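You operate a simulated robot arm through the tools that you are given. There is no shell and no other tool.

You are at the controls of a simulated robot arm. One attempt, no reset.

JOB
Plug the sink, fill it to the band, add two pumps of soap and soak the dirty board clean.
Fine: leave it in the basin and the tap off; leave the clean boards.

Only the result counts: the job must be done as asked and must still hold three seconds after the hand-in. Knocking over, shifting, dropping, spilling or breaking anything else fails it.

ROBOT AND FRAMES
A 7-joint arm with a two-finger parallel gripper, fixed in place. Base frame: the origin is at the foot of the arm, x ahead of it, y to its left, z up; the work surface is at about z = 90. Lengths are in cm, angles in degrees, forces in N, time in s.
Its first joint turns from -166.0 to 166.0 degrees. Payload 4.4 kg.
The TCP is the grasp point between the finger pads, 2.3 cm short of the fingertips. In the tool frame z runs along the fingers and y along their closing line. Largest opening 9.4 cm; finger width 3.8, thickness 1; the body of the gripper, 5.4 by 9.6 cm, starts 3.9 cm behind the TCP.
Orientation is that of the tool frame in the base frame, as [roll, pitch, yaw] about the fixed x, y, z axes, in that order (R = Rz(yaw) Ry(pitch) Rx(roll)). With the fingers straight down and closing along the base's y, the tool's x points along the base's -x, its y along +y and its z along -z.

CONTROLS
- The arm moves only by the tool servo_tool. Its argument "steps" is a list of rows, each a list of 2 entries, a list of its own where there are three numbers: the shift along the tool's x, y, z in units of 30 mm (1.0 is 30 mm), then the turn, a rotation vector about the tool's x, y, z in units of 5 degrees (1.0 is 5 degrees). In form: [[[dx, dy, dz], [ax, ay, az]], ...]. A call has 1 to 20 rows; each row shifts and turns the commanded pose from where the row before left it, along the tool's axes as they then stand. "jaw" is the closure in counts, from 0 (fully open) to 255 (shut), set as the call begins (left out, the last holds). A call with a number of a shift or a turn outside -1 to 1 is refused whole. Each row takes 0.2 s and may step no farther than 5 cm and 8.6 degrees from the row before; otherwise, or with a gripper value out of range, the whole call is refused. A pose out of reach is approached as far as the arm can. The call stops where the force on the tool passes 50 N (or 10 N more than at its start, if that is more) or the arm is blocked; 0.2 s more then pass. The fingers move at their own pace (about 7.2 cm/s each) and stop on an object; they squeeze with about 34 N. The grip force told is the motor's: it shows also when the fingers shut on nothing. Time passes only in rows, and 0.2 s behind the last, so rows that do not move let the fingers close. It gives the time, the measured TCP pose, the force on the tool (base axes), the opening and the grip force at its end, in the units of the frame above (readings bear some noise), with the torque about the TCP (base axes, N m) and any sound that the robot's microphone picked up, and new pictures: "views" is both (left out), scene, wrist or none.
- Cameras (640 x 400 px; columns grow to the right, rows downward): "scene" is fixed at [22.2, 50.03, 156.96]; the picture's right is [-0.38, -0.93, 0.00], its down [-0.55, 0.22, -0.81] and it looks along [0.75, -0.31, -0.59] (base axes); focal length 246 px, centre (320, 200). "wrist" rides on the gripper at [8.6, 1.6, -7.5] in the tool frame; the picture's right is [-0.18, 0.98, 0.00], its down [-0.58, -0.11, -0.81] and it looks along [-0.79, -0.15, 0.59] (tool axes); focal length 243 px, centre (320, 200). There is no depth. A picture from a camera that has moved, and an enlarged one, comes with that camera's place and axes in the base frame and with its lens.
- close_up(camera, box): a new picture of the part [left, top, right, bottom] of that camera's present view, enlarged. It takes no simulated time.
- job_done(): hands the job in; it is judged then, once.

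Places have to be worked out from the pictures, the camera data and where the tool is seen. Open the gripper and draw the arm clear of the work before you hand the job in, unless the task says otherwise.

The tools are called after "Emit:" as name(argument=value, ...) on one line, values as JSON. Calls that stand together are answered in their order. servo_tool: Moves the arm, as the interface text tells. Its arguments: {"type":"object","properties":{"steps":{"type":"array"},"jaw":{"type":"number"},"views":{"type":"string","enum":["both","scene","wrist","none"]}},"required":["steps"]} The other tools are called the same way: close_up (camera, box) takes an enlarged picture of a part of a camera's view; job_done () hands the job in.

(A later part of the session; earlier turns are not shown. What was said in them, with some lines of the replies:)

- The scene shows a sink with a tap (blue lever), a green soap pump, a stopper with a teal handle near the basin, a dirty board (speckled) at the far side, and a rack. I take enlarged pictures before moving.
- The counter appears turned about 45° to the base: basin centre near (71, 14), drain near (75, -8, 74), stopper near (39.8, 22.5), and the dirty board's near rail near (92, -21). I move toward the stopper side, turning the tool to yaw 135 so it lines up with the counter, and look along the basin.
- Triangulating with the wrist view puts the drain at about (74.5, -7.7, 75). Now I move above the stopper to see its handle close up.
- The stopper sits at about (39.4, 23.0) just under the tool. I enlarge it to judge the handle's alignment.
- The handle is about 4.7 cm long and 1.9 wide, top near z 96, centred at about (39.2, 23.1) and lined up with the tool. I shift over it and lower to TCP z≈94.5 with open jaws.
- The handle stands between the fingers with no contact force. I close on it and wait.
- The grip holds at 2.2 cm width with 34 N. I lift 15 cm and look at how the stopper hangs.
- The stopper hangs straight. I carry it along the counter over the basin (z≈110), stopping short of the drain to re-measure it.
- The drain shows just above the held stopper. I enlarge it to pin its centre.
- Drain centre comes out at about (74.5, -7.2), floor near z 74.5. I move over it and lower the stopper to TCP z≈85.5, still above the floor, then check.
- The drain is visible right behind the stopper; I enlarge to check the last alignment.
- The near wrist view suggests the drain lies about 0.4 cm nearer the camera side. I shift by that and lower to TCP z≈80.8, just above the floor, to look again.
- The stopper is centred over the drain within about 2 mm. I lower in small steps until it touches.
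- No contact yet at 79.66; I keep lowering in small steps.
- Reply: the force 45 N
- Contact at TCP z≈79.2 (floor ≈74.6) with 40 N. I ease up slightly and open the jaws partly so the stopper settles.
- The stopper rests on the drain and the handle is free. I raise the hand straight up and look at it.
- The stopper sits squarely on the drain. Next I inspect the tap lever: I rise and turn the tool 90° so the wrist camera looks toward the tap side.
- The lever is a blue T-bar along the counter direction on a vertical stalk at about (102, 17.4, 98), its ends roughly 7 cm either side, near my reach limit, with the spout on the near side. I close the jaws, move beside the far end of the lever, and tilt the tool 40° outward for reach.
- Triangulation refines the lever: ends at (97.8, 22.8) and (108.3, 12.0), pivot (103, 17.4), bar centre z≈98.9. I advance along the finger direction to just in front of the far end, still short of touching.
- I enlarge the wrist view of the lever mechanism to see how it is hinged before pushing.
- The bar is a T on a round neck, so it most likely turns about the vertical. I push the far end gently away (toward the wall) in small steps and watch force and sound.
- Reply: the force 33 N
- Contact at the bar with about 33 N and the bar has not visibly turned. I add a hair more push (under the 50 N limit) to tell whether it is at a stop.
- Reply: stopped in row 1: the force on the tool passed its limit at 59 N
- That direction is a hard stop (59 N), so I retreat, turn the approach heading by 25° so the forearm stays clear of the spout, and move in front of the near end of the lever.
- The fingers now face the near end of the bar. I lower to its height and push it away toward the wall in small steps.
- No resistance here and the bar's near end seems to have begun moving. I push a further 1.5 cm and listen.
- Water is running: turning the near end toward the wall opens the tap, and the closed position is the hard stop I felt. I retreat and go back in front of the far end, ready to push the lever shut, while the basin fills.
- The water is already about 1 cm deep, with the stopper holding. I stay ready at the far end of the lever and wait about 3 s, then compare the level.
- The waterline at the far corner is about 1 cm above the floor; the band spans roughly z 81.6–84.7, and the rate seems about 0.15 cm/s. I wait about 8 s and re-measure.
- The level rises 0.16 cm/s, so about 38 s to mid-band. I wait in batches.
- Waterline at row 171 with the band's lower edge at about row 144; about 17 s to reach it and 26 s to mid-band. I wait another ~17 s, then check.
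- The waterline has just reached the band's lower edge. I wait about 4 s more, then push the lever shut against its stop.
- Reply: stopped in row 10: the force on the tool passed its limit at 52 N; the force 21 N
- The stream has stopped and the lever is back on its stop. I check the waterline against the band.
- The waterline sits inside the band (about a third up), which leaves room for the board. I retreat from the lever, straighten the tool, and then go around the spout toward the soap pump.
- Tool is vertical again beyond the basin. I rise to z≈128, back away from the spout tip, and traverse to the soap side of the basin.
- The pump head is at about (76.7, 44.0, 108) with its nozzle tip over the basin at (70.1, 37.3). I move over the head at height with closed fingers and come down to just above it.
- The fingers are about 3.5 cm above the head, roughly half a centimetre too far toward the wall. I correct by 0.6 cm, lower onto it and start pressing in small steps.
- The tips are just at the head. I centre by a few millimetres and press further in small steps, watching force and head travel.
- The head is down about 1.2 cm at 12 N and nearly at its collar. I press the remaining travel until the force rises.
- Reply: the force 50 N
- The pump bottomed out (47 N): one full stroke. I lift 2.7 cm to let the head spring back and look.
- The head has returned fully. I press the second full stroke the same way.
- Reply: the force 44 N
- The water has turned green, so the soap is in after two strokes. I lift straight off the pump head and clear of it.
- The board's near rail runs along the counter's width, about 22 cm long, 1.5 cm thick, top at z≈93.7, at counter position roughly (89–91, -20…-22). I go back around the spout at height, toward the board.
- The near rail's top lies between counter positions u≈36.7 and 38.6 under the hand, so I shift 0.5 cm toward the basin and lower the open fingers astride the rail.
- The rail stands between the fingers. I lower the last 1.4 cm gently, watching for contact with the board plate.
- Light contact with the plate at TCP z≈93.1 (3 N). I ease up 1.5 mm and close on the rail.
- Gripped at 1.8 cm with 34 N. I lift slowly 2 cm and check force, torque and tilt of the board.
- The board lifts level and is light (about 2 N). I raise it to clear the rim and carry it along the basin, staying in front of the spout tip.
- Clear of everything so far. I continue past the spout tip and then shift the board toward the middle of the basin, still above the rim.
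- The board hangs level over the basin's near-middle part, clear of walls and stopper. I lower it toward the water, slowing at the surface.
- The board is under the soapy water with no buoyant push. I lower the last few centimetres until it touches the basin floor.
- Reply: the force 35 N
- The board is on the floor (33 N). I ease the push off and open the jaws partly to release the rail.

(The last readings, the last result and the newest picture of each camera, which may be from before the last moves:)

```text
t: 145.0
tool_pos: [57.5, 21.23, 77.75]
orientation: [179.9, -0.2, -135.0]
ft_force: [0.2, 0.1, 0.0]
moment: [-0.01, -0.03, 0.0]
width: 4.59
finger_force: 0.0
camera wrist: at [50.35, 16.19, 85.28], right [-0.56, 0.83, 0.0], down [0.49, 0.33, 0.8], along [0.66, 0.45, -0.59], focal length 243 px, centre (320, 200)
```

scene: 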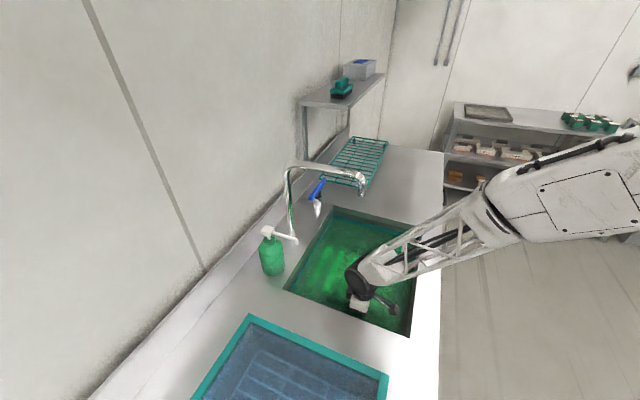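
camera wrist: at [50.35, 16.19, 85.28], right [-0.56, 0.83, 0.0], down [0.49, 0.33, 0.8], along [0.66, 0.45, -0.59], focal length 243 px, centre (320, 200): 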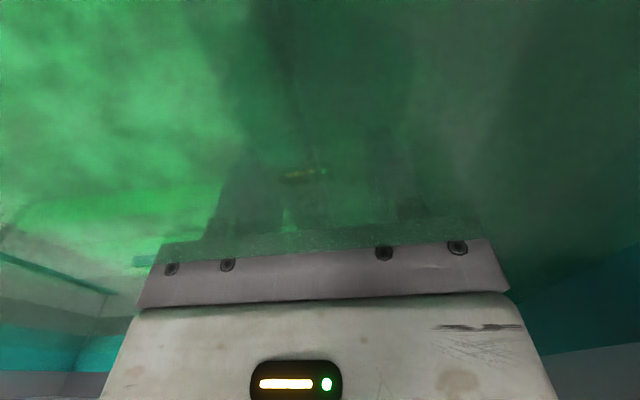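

The rail is released. I raise the hand straight up out of the water.

Emit:
servo_tool(steps=[[[0, 0, -0.3], [0, 0, 0]], [[0, 0, -0.4], [0, 0, 0]], [[0, 0, -0.6], [0, 0, 0]], [[0, 0, -0.8], [0, 0, 0]], [[0, 0, -1], [0, 0, 0]], [[0, 0, -1], [0, 0, 0]], [[0, 0, -1], [0, 0, 0]], [[0, 0, -1], [0, 0, 0]], [[0, 0, -1], [0, 0, 0]], [[0, 0, -1], [0, 0, 0]], [[0, 0, -1], [0, 0, 0]], [[0, 0, -1], [0, 0, 0]], [[0, 0, -1], [0, 0, 0]], [[0, 0, 0], [0, 0, 0]]])

Emit:
close_up(camera="scene", box=[260, 180, 460, 340])

```text
t: 148.0
tool_pos: [57.52, 21.35, 111.16]
orientation: [179.9, -0.2, -135.1]
ft_force: [0.4, 0.0, -0.2]
moment: [0.0, 0.01, 0.0]
width: 4.62
finger_force: 0.1
camera wrist: at [50.34, 16.25, 118.68], right [-0.56, 0.83, 0.0], down [0.49, 0.33, 0.8], along [0.66, 0.45, -0.59], focal length 243 px, centre (320, 200)
```

scene: 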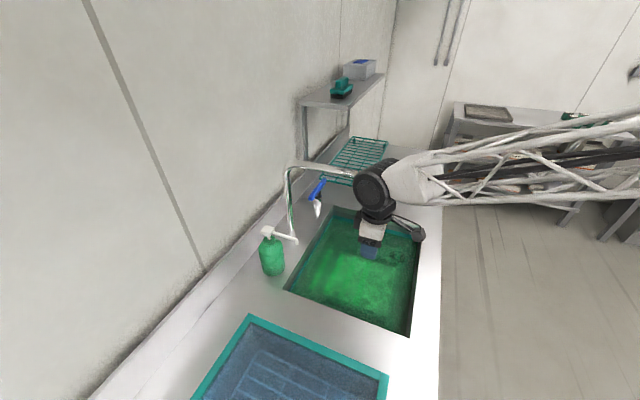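
wrist: 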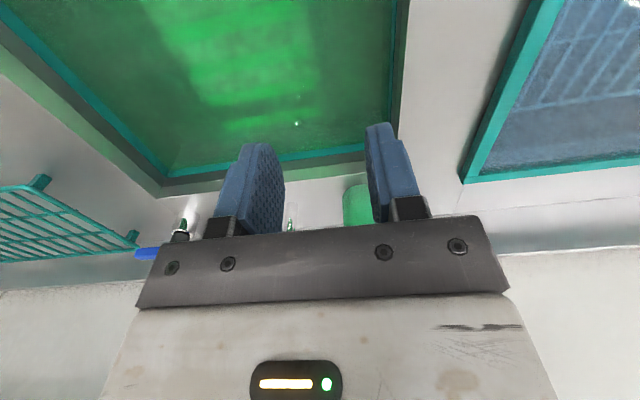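

```text
2.50 times, centred on (360, 260) of scene
camera zoom: at [22.2, 50.03, 156.96], right [-0.38, -0.93, 0.0], down [-0.55, 0.22, -0.81], along [0.75, -0.31, -0.59], focal length 614 px, centre (220, 50)
```

zoom: 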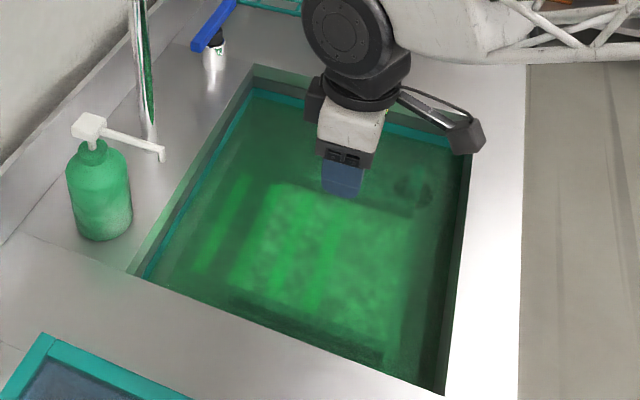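

The board lies flat on the basin floor, soaking. I draw the arm back clear of the sink and then watch it get clean.

Emit:
servo_tool(steps=[[[0, 0, -0.8], [0, 0, 0]], [[0.5, 0, -0.8], [0, 0, 0]], [[0.9, 0, -0.8], [0, 0, 0]], [[0.9, 0, -0.8], [0, 0, 0]], [[0.9, 0, 0], [0, 0, 0]], [[0.9, 0, 0], [0, 0, 0]], [[0.9, 0, 0], [0, 0, 0]], [[0.9, 0, 0], [0, 0, 0]], [[0.9, 0, 0], [0, 0, 0]], [[0.9, 0, 0], [0, 0, 0]], [[0.9, 0, 0], [0, 0, 0]], [[0, 0, 0], [0, 0, 0]], [[0, 0, 0], [0, 0, 0]], [[0, 0, 0], [0, 0, 0]], [[0, 0, 0], [0, 0, 0]], [[0, 0, 0], [0, 0, 0]], [[0, 0, 0], [0, 0, 0]], [[0, 0, 0], [0, 0, 0]], [[0, 0, 0], [0, 0, 0]]])

Emit:
close_up(camera="scene", box=[280, 200, 440, 340])

Emit:
close_up(camera="scene", box=[310, 200, 365, 255])

```text
t: 152.0
tool_pos: [39.36, 3.18, 120.8]
orientation: [-179.9, -0.2, -135.1]
ft_force: [-0.2, 0.3, -0.5]
moment: [-0.02, 0.02, 0.01]
width: 4.63
finger_force: 0.1
camera wrist: at [32.19, -1.91, 128.33], right [-0.56, 0.83, 0.0], down [0.49, 0.33, 0.8], along [0.66, 0.45, -0.59], focal length 243 px, centre (320, 200)
```

scene: 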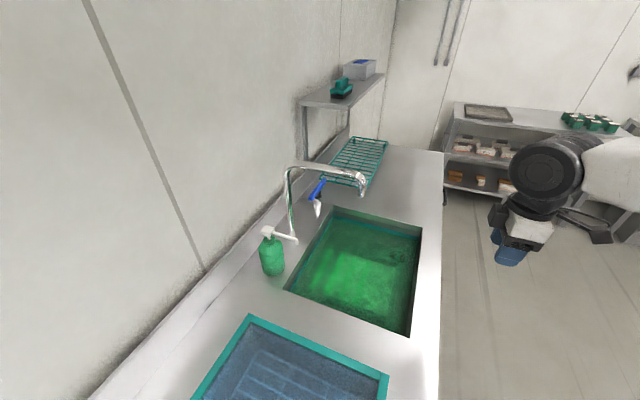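
wrist: 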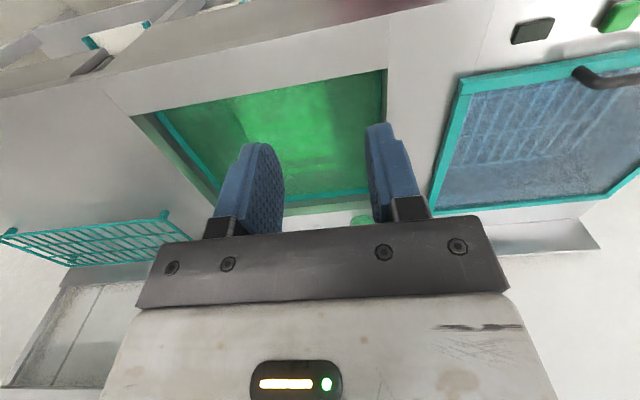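

```text
2.86 times, centred on (360, 270) of scene
camera zoom: at [22.2, 50.03, 156.96], right [-0.38, -0.93, 0.0], down [-0.55, 0.22, -0.81], along [0.75, -0.31, -0.59], focal length 702 px, centre (206, 0)
```

zoom: 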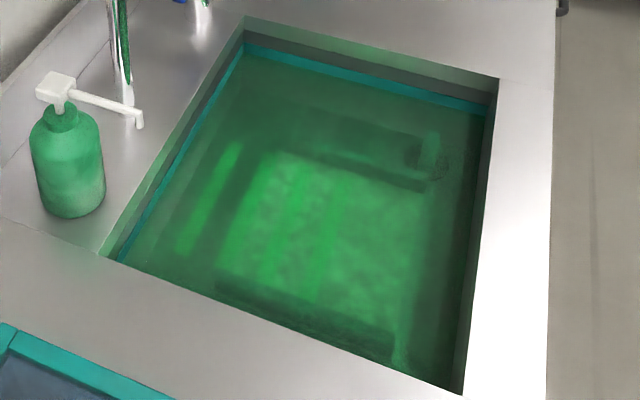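

```text
7.27 times, centred on (338, 228) of scene
camera zoom: at [22.2, 50.03, 156.96], right [-0.38, -0.93, 0.0], down [-0.55, 0.22, -0.81], along [0.75, -0.31, -0.59], focal length 1787 px, centre (193, 0)
```

zoom: 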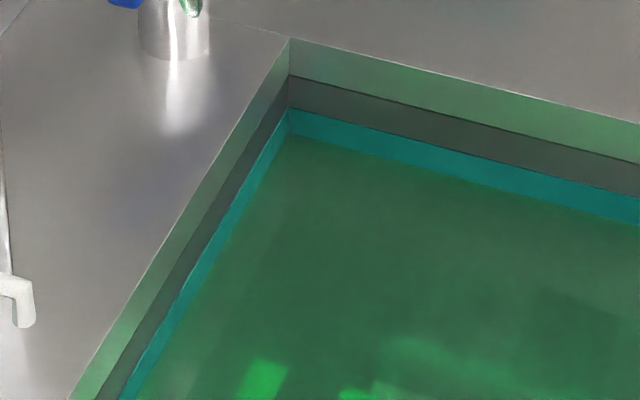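

The level is unchanged in the band and the board is where intended. I wait and compare the stains over time.

Emit:
servo_tool(steps=[[[0, 0, 0], [0, 0, 0]], [[0, 0, 0], [0, 0, 0]], [[0, 0, 0], [0, 0, 0]], [[0, 0, 0], [0, 0, 0]], [[0, 0, 0], [0, 0, 0]], [[0, 0, 0], [0, 0, 0]], [[0, 0, 0], [0, 0, 0]], [[0, 0, 0], [0, 0, 0]], [[0, 0, 0], [0, 0, 0]], [[0, 0, 0], [0, 0, 0]], [[0, 0, 0], [0, 0, 0]], [[0, 0, 0], [0, 0, 0]], [[0, 0, 0], [0, 0, 0]], [[0, 0, 0], [0, 0, 0]], [[0, 0, 0], [0, 0, 0]], [[0, 0, 0], [0, 0, 0]], [[0, 0, 0], [0, 0, 0]], [[0, 0, 0], [0, 0, 0]], [[0, 0, 0], [0, 0, 0]], [[0, 0, 0], [0, 0, 0]]], views="none")

Emit:
servo_tool(steps=[[[0, 0, 0], [0, 0, 0]], [[0, 0, 0], [0, 0, 0]], [[0, 0, 0], [0, 0, 0]], [[0, 0, 0], [0, 0, 0]], [[0, 0, 0], [0, 0, 0]], [[0, 0, 0], [0, 0, 0]], [[0, 0, 0], [0, 0, 0]], [[0, 0, 0], [0, 0, 0]], [[0, 0, 0], [0, 0, 0]], [[0, 0, 0], [0, 0, 0]], [[0, 0, 0], [0, 0, 0]], [[0, 0, 0], [0, 0, 0]], [[0, 0, 0], [0, 0, 0]], [[0, 0, 0], [0, 0, 0]], [[0, 0, 0], [0, 0, 0]], [[0, 0, 0], [0, 0, 0]], [[0, 0, 0], [0, 0, 0]], [[0, 0, 0], [0, 0, 0]], [[0, 0, 0], [0, 0, 0]], [[0, 0, 0], [0, 0, 0]]], views="none")

Emit:
close_up(camera="scene", box=[280, 200, 440, 340])

```text
t: 156.2
tool_pos: [39.43, 3.16, 120.85]
orientation: [-180.0, -0.2, -135.0]
ft_force: [-0.8, 0.1, 0.2]
moment: [-0.02, -0.03, -0.02]
width: 4.61
finger_force: 0.0
```

```text
t: 160.4
tool_pos: [39.53, 3.13, 120.84]
orientation: [-180.0, -0.2, -135.0]
ft_force: [0.0, -0.5, 0.8]
moment: [0.03, 0.01, 0.02]
width: 4.62
finger_force: 0.0
```

```text
2.86 times, centred on (360, 270) of scene
camera zoom: at [22.2, 50.03, 156.96], right [-0.38, -0.93, 0.0], down [-0.55, 0.22, -0.81], along [0.75, -0.31, -0.59], focal length 702 px, centre (206, 0)
```

zoom: 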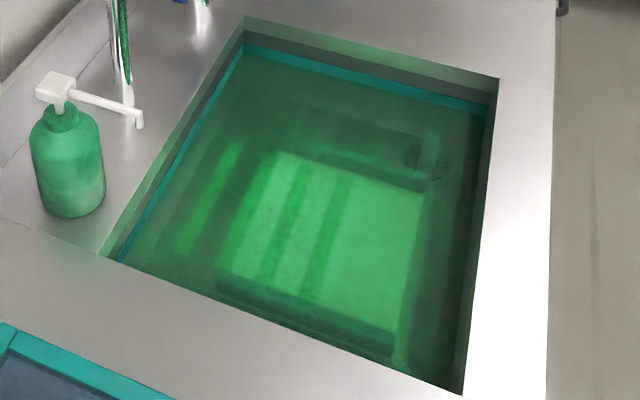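

The stains are fading. I wait longer and compare with an enlarged view.

Emit:
close_up(camera="scene", box=[325, 230, 405, 300])

Emit:
servo_tool(steps=[[[0, 0, 0], [0, 0, 0]], [[0, 0, 0], [0, 0, 0]], [[0, 0, 0], [0, 0, 0]], [[0, 0, 0], [0, 0, 0]], [[0, 0, 0], [0, 0, 0]], [[0, 0, 0], [0, 0, 0]], [[0, 0, 0], [0, 0, 0]], [[0, 0, 0], [0, 0, 0]], [[0, 0, 0], [0, 0, 0]], [[0, 0, 0], [0, 0, 0]], [[0, 0, 0], [0, 0, 0]], [[0, 0, 0], [0, 0, 0]], [[0, 0, 0], [0, 0, 0]], [[0, 0, 0], [0, 0, 0]], [[0, 0, 0], [0, 0, 0]], [[0, 0, 0], [0, 0, 0]], [[0, 0, 0], [0, 0, 0]], [[0, 0, 0], [0, 0, 0]], [[0, 0, 0], [0, 0, 0]], [[0, 0, 0], [0, 0, 0]]], views="none")

Emit:
servo_tool(steps=[[[0, 0, 0], [0, 0, 0]], [[0, 0, 0], [0, 0, 0]], [[0, 0, 0], [0, 0, 0]], [[0, 0, 0], [0, 0, 0]], [[0, 0, 0], [0, 0, 0]], [[0, 0, 0], [0, 0, 0]], [[0, 0, 0], [0, 0, 0]], [[0, 0, 0], [0, 0, 0]], [[0, 0, 0], [0, 0, 0]], [[0, 0, 0], [0, 0, 0]], [[0, 0, 0], [0, 0, 0]], [[0, 0, 0], [0, 0, 0]], [[0, 0, 0], [0, 0, 0]], [[0, 0, 0], [0, 0, 0]], [[0, 0, 0], [0, 0, 0]], [[0, 0, 0], [0, 0, 0]], [[0, 0, 0], [0, 0, 0]], [[0, 0, 0], [0, 0, 0]], [[0, 0, 0], [0, 0, 0]], [[0, 0, 0], [0, 0, 0]]], views="none")

Emit:
close_up(camera="scene", box=[325, 230, 405, 300])

Emit:
close_up(camera="scene", box=[280, 200, 440, 340])

```text
5.71 times, centred on (365, 265) of scene
camera zoom: at [22.2, 50.03, 156.96], right [-0.38, -0.93, 0.0], down [-0.55, 0.22, -0.81], along [0.75, -0.31, -0.59], focal length 1404 px, centre (63, -171)
```

zoom: 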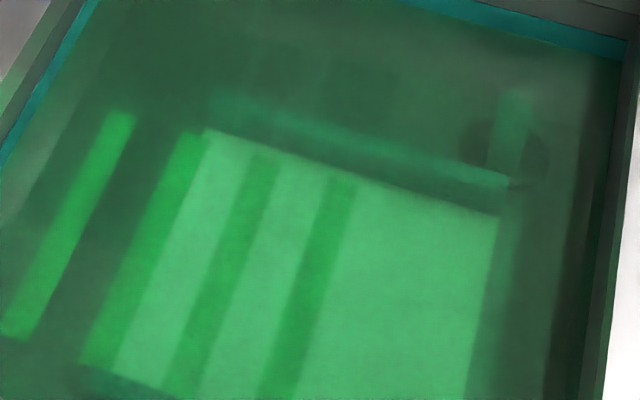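

```text
t: 164.6
tool_pos: [39.36, 3.14, 120.84]
orientation: [-180.0, -0.2, -135.0]
ft_force: [0.5, -0.7, 0.1]
moment: [-0.01, 0.01, -0.02]
width: 4.6
finger_force: 0.0
```

```text
t: 168.8
tool_pos: [39.39, 3.15, 120.73]
orientation: [-180.0, -0.2, -135.0]
ft_force: [-0.4, -0.2, -1.1]
moment: [-0.01, 0.01, 0.0]
width: 4.6
finger_force: 0.1
```

```text
5.71 times, centred on (365, 265) of scene
camera zoom: at [22.2, 50.03, 156.96], right [-0.38, -0.93, 0.0], down [-0.55, 0.22, -0.81], along [0.75, -0.31, -0.59], focal length 1404 px, centre (63, -171)
```

zoom: 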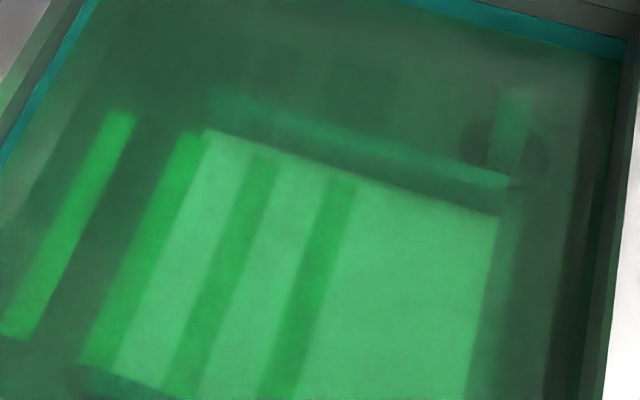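

```text
2.86 times, centred on (360, 270) of scene
camera zoom: at [22.2, 50.03, 156.96], right [-0.38, -0.93, 0.0], down [-0.55, 0.22, -0.81], along [0.75, -0.31, -0.59], focal length 702 px, centre (206, 0)
```

zoom: 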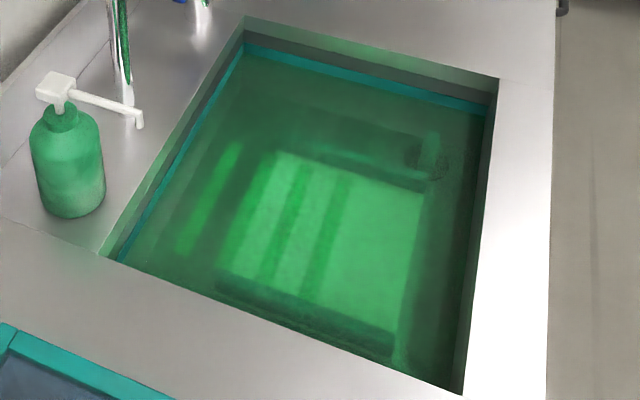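

The board now looks uniformly clean (the stripes are light patterns, also seen on the floor). I open the gripper fully, give it some more soaking time, and check the whole scene once more.

Emit:
servo_tool(steps=[[[0, 0, 0], [0, 0, 0]], [[0, 0, 0], [0, 0, 0]], [[0, 0, 0], [0, 0, 0]], [[0, 0, 0], [0, 0, 0]], [[0, 0, 0], [0, 0, 0]], [[0, 0, 0], [0, 0, 0]], [[0, 0, 0], [0, 0, 0]], [[0, 0, 0], [0, 0, 0]], [[0, 0, 0], [0, 0, 0]], [[0, 0, 0], [0, 0, 0]], [[0, 0, 0], [0, 0, 0]], [[0, 0, 0], [0, 0, 0]], [[0, 0, 0], [0, 0, 0]], [[0, 0, 0], [0, 0, 0]], [[0, 0, 0], [0, 0, 0]], [[0, 0, 0], [0, 0, 0]], [[0, 0, 0], [0, 0, 0]], [[0, 0, 0], [0, 0, 0]], [[0, 0, 0], [0, 0, 0]], [[0, 0, 0], [0, 0, 0]]], jaw=0)

Emit:
close_up(camera="scene", box=[310, 200, 365, 255])

Emit:
close_up(camera="scene", box=[240, 140, 460, 290])

```text
t: 173.0
tool_pos: [39.43, 3.16, 120.85]
orientation: [180.0, -0.2, -135.0]
ft_force: [0.7, 0.3, 0.4]
moment: [0.01, 0.0, -0.01]
width: 9.41
finger_force: 0.0
camera wrist: at [32.19, -1.91, 128.33], right [-0.56, 0.83, 0.0], down [0.49, 0.33, 0.8], along [0.66, 0.45, -0.59], focal length 243 px, centre (320, 200)
```

scene: 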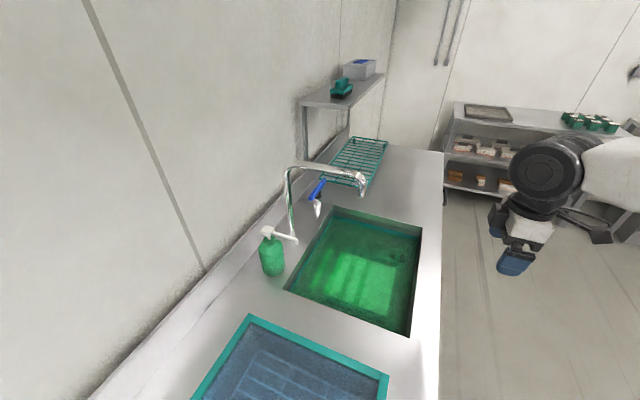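
wrist: 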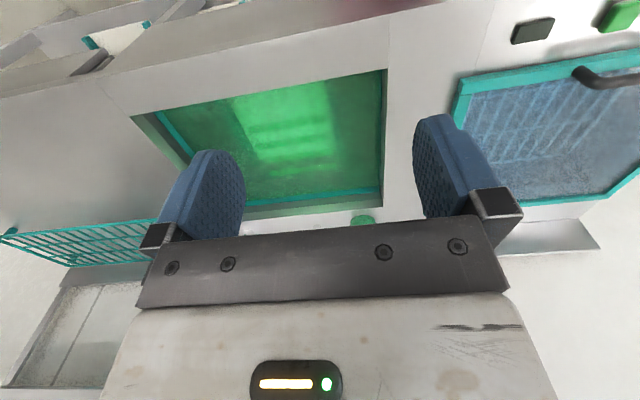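

```text
7.27 times, centred on (338, 228) of scene
camera zoom: at [22.2, 50.03, 156.96], right [-0.38, -0.93, 0.0], down [-0.55, 0.22, -0.81], along [0.75, -0.31, -0.59], focal length 1787 px, centre (193, 0)
```

zoom: 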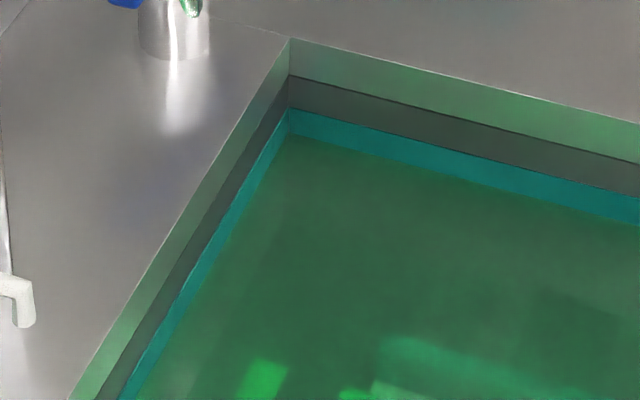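

```text
2.67 times, centred on (350, 215) of scene
camera zoom: at [22.2, 50.03, 156.96], right [-0.38, -0.93, 0.0], down [-0.55, 0.22, -0.81], along [0.75, -0.31, -0.59], focal length 655 px, centre (240, 160)
```

zoom: 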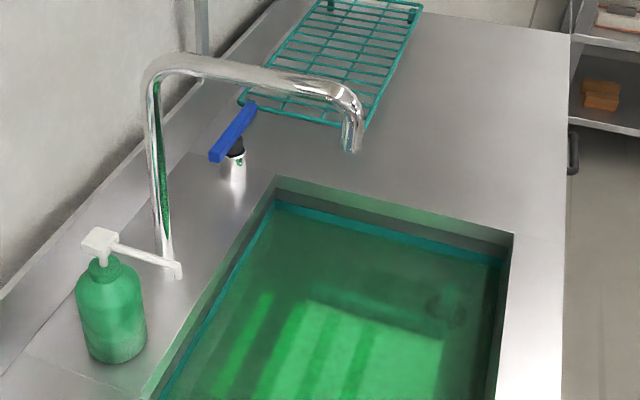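

The tap is off and the waterline is steady inside the band. The water is soapy, the board lies clean in the basin, nothing else has moved, and the arm is clear with the gripper open. I hand the job in.

Emit:
job_done()

```text
The job is handed in.
```

I handed the job in with the sink plugged, filled and soaped, and the board lying in the basin. The hand-in reply only confirmed receipt, so I don't have the verdict.

- **Plug and fill:** The stopper held. The waterline sat about a third of the way up the band and didn't move after I shut the tap.
- **Tap:** I pushed the lever back until it hit its stop, and the stream ended.
- **Soap:** I pressed the pump to the bottom twice. The water turned green only on the second press. I took that as two pumps registered, since both presses went equally deep, but nothing reported a count.
- **Board:** It is on the basin floor, clear of the stopper. The stains had gone by about 13 seconds after I lifted the gripper clear of the water. The stripes still visible on it are light, and they show on the basin floor too.

I left everything else alone; the bottle, drying rack and shelf items looked unmoved in the last pictures. The gripper is open and the arm is clear of the sink.
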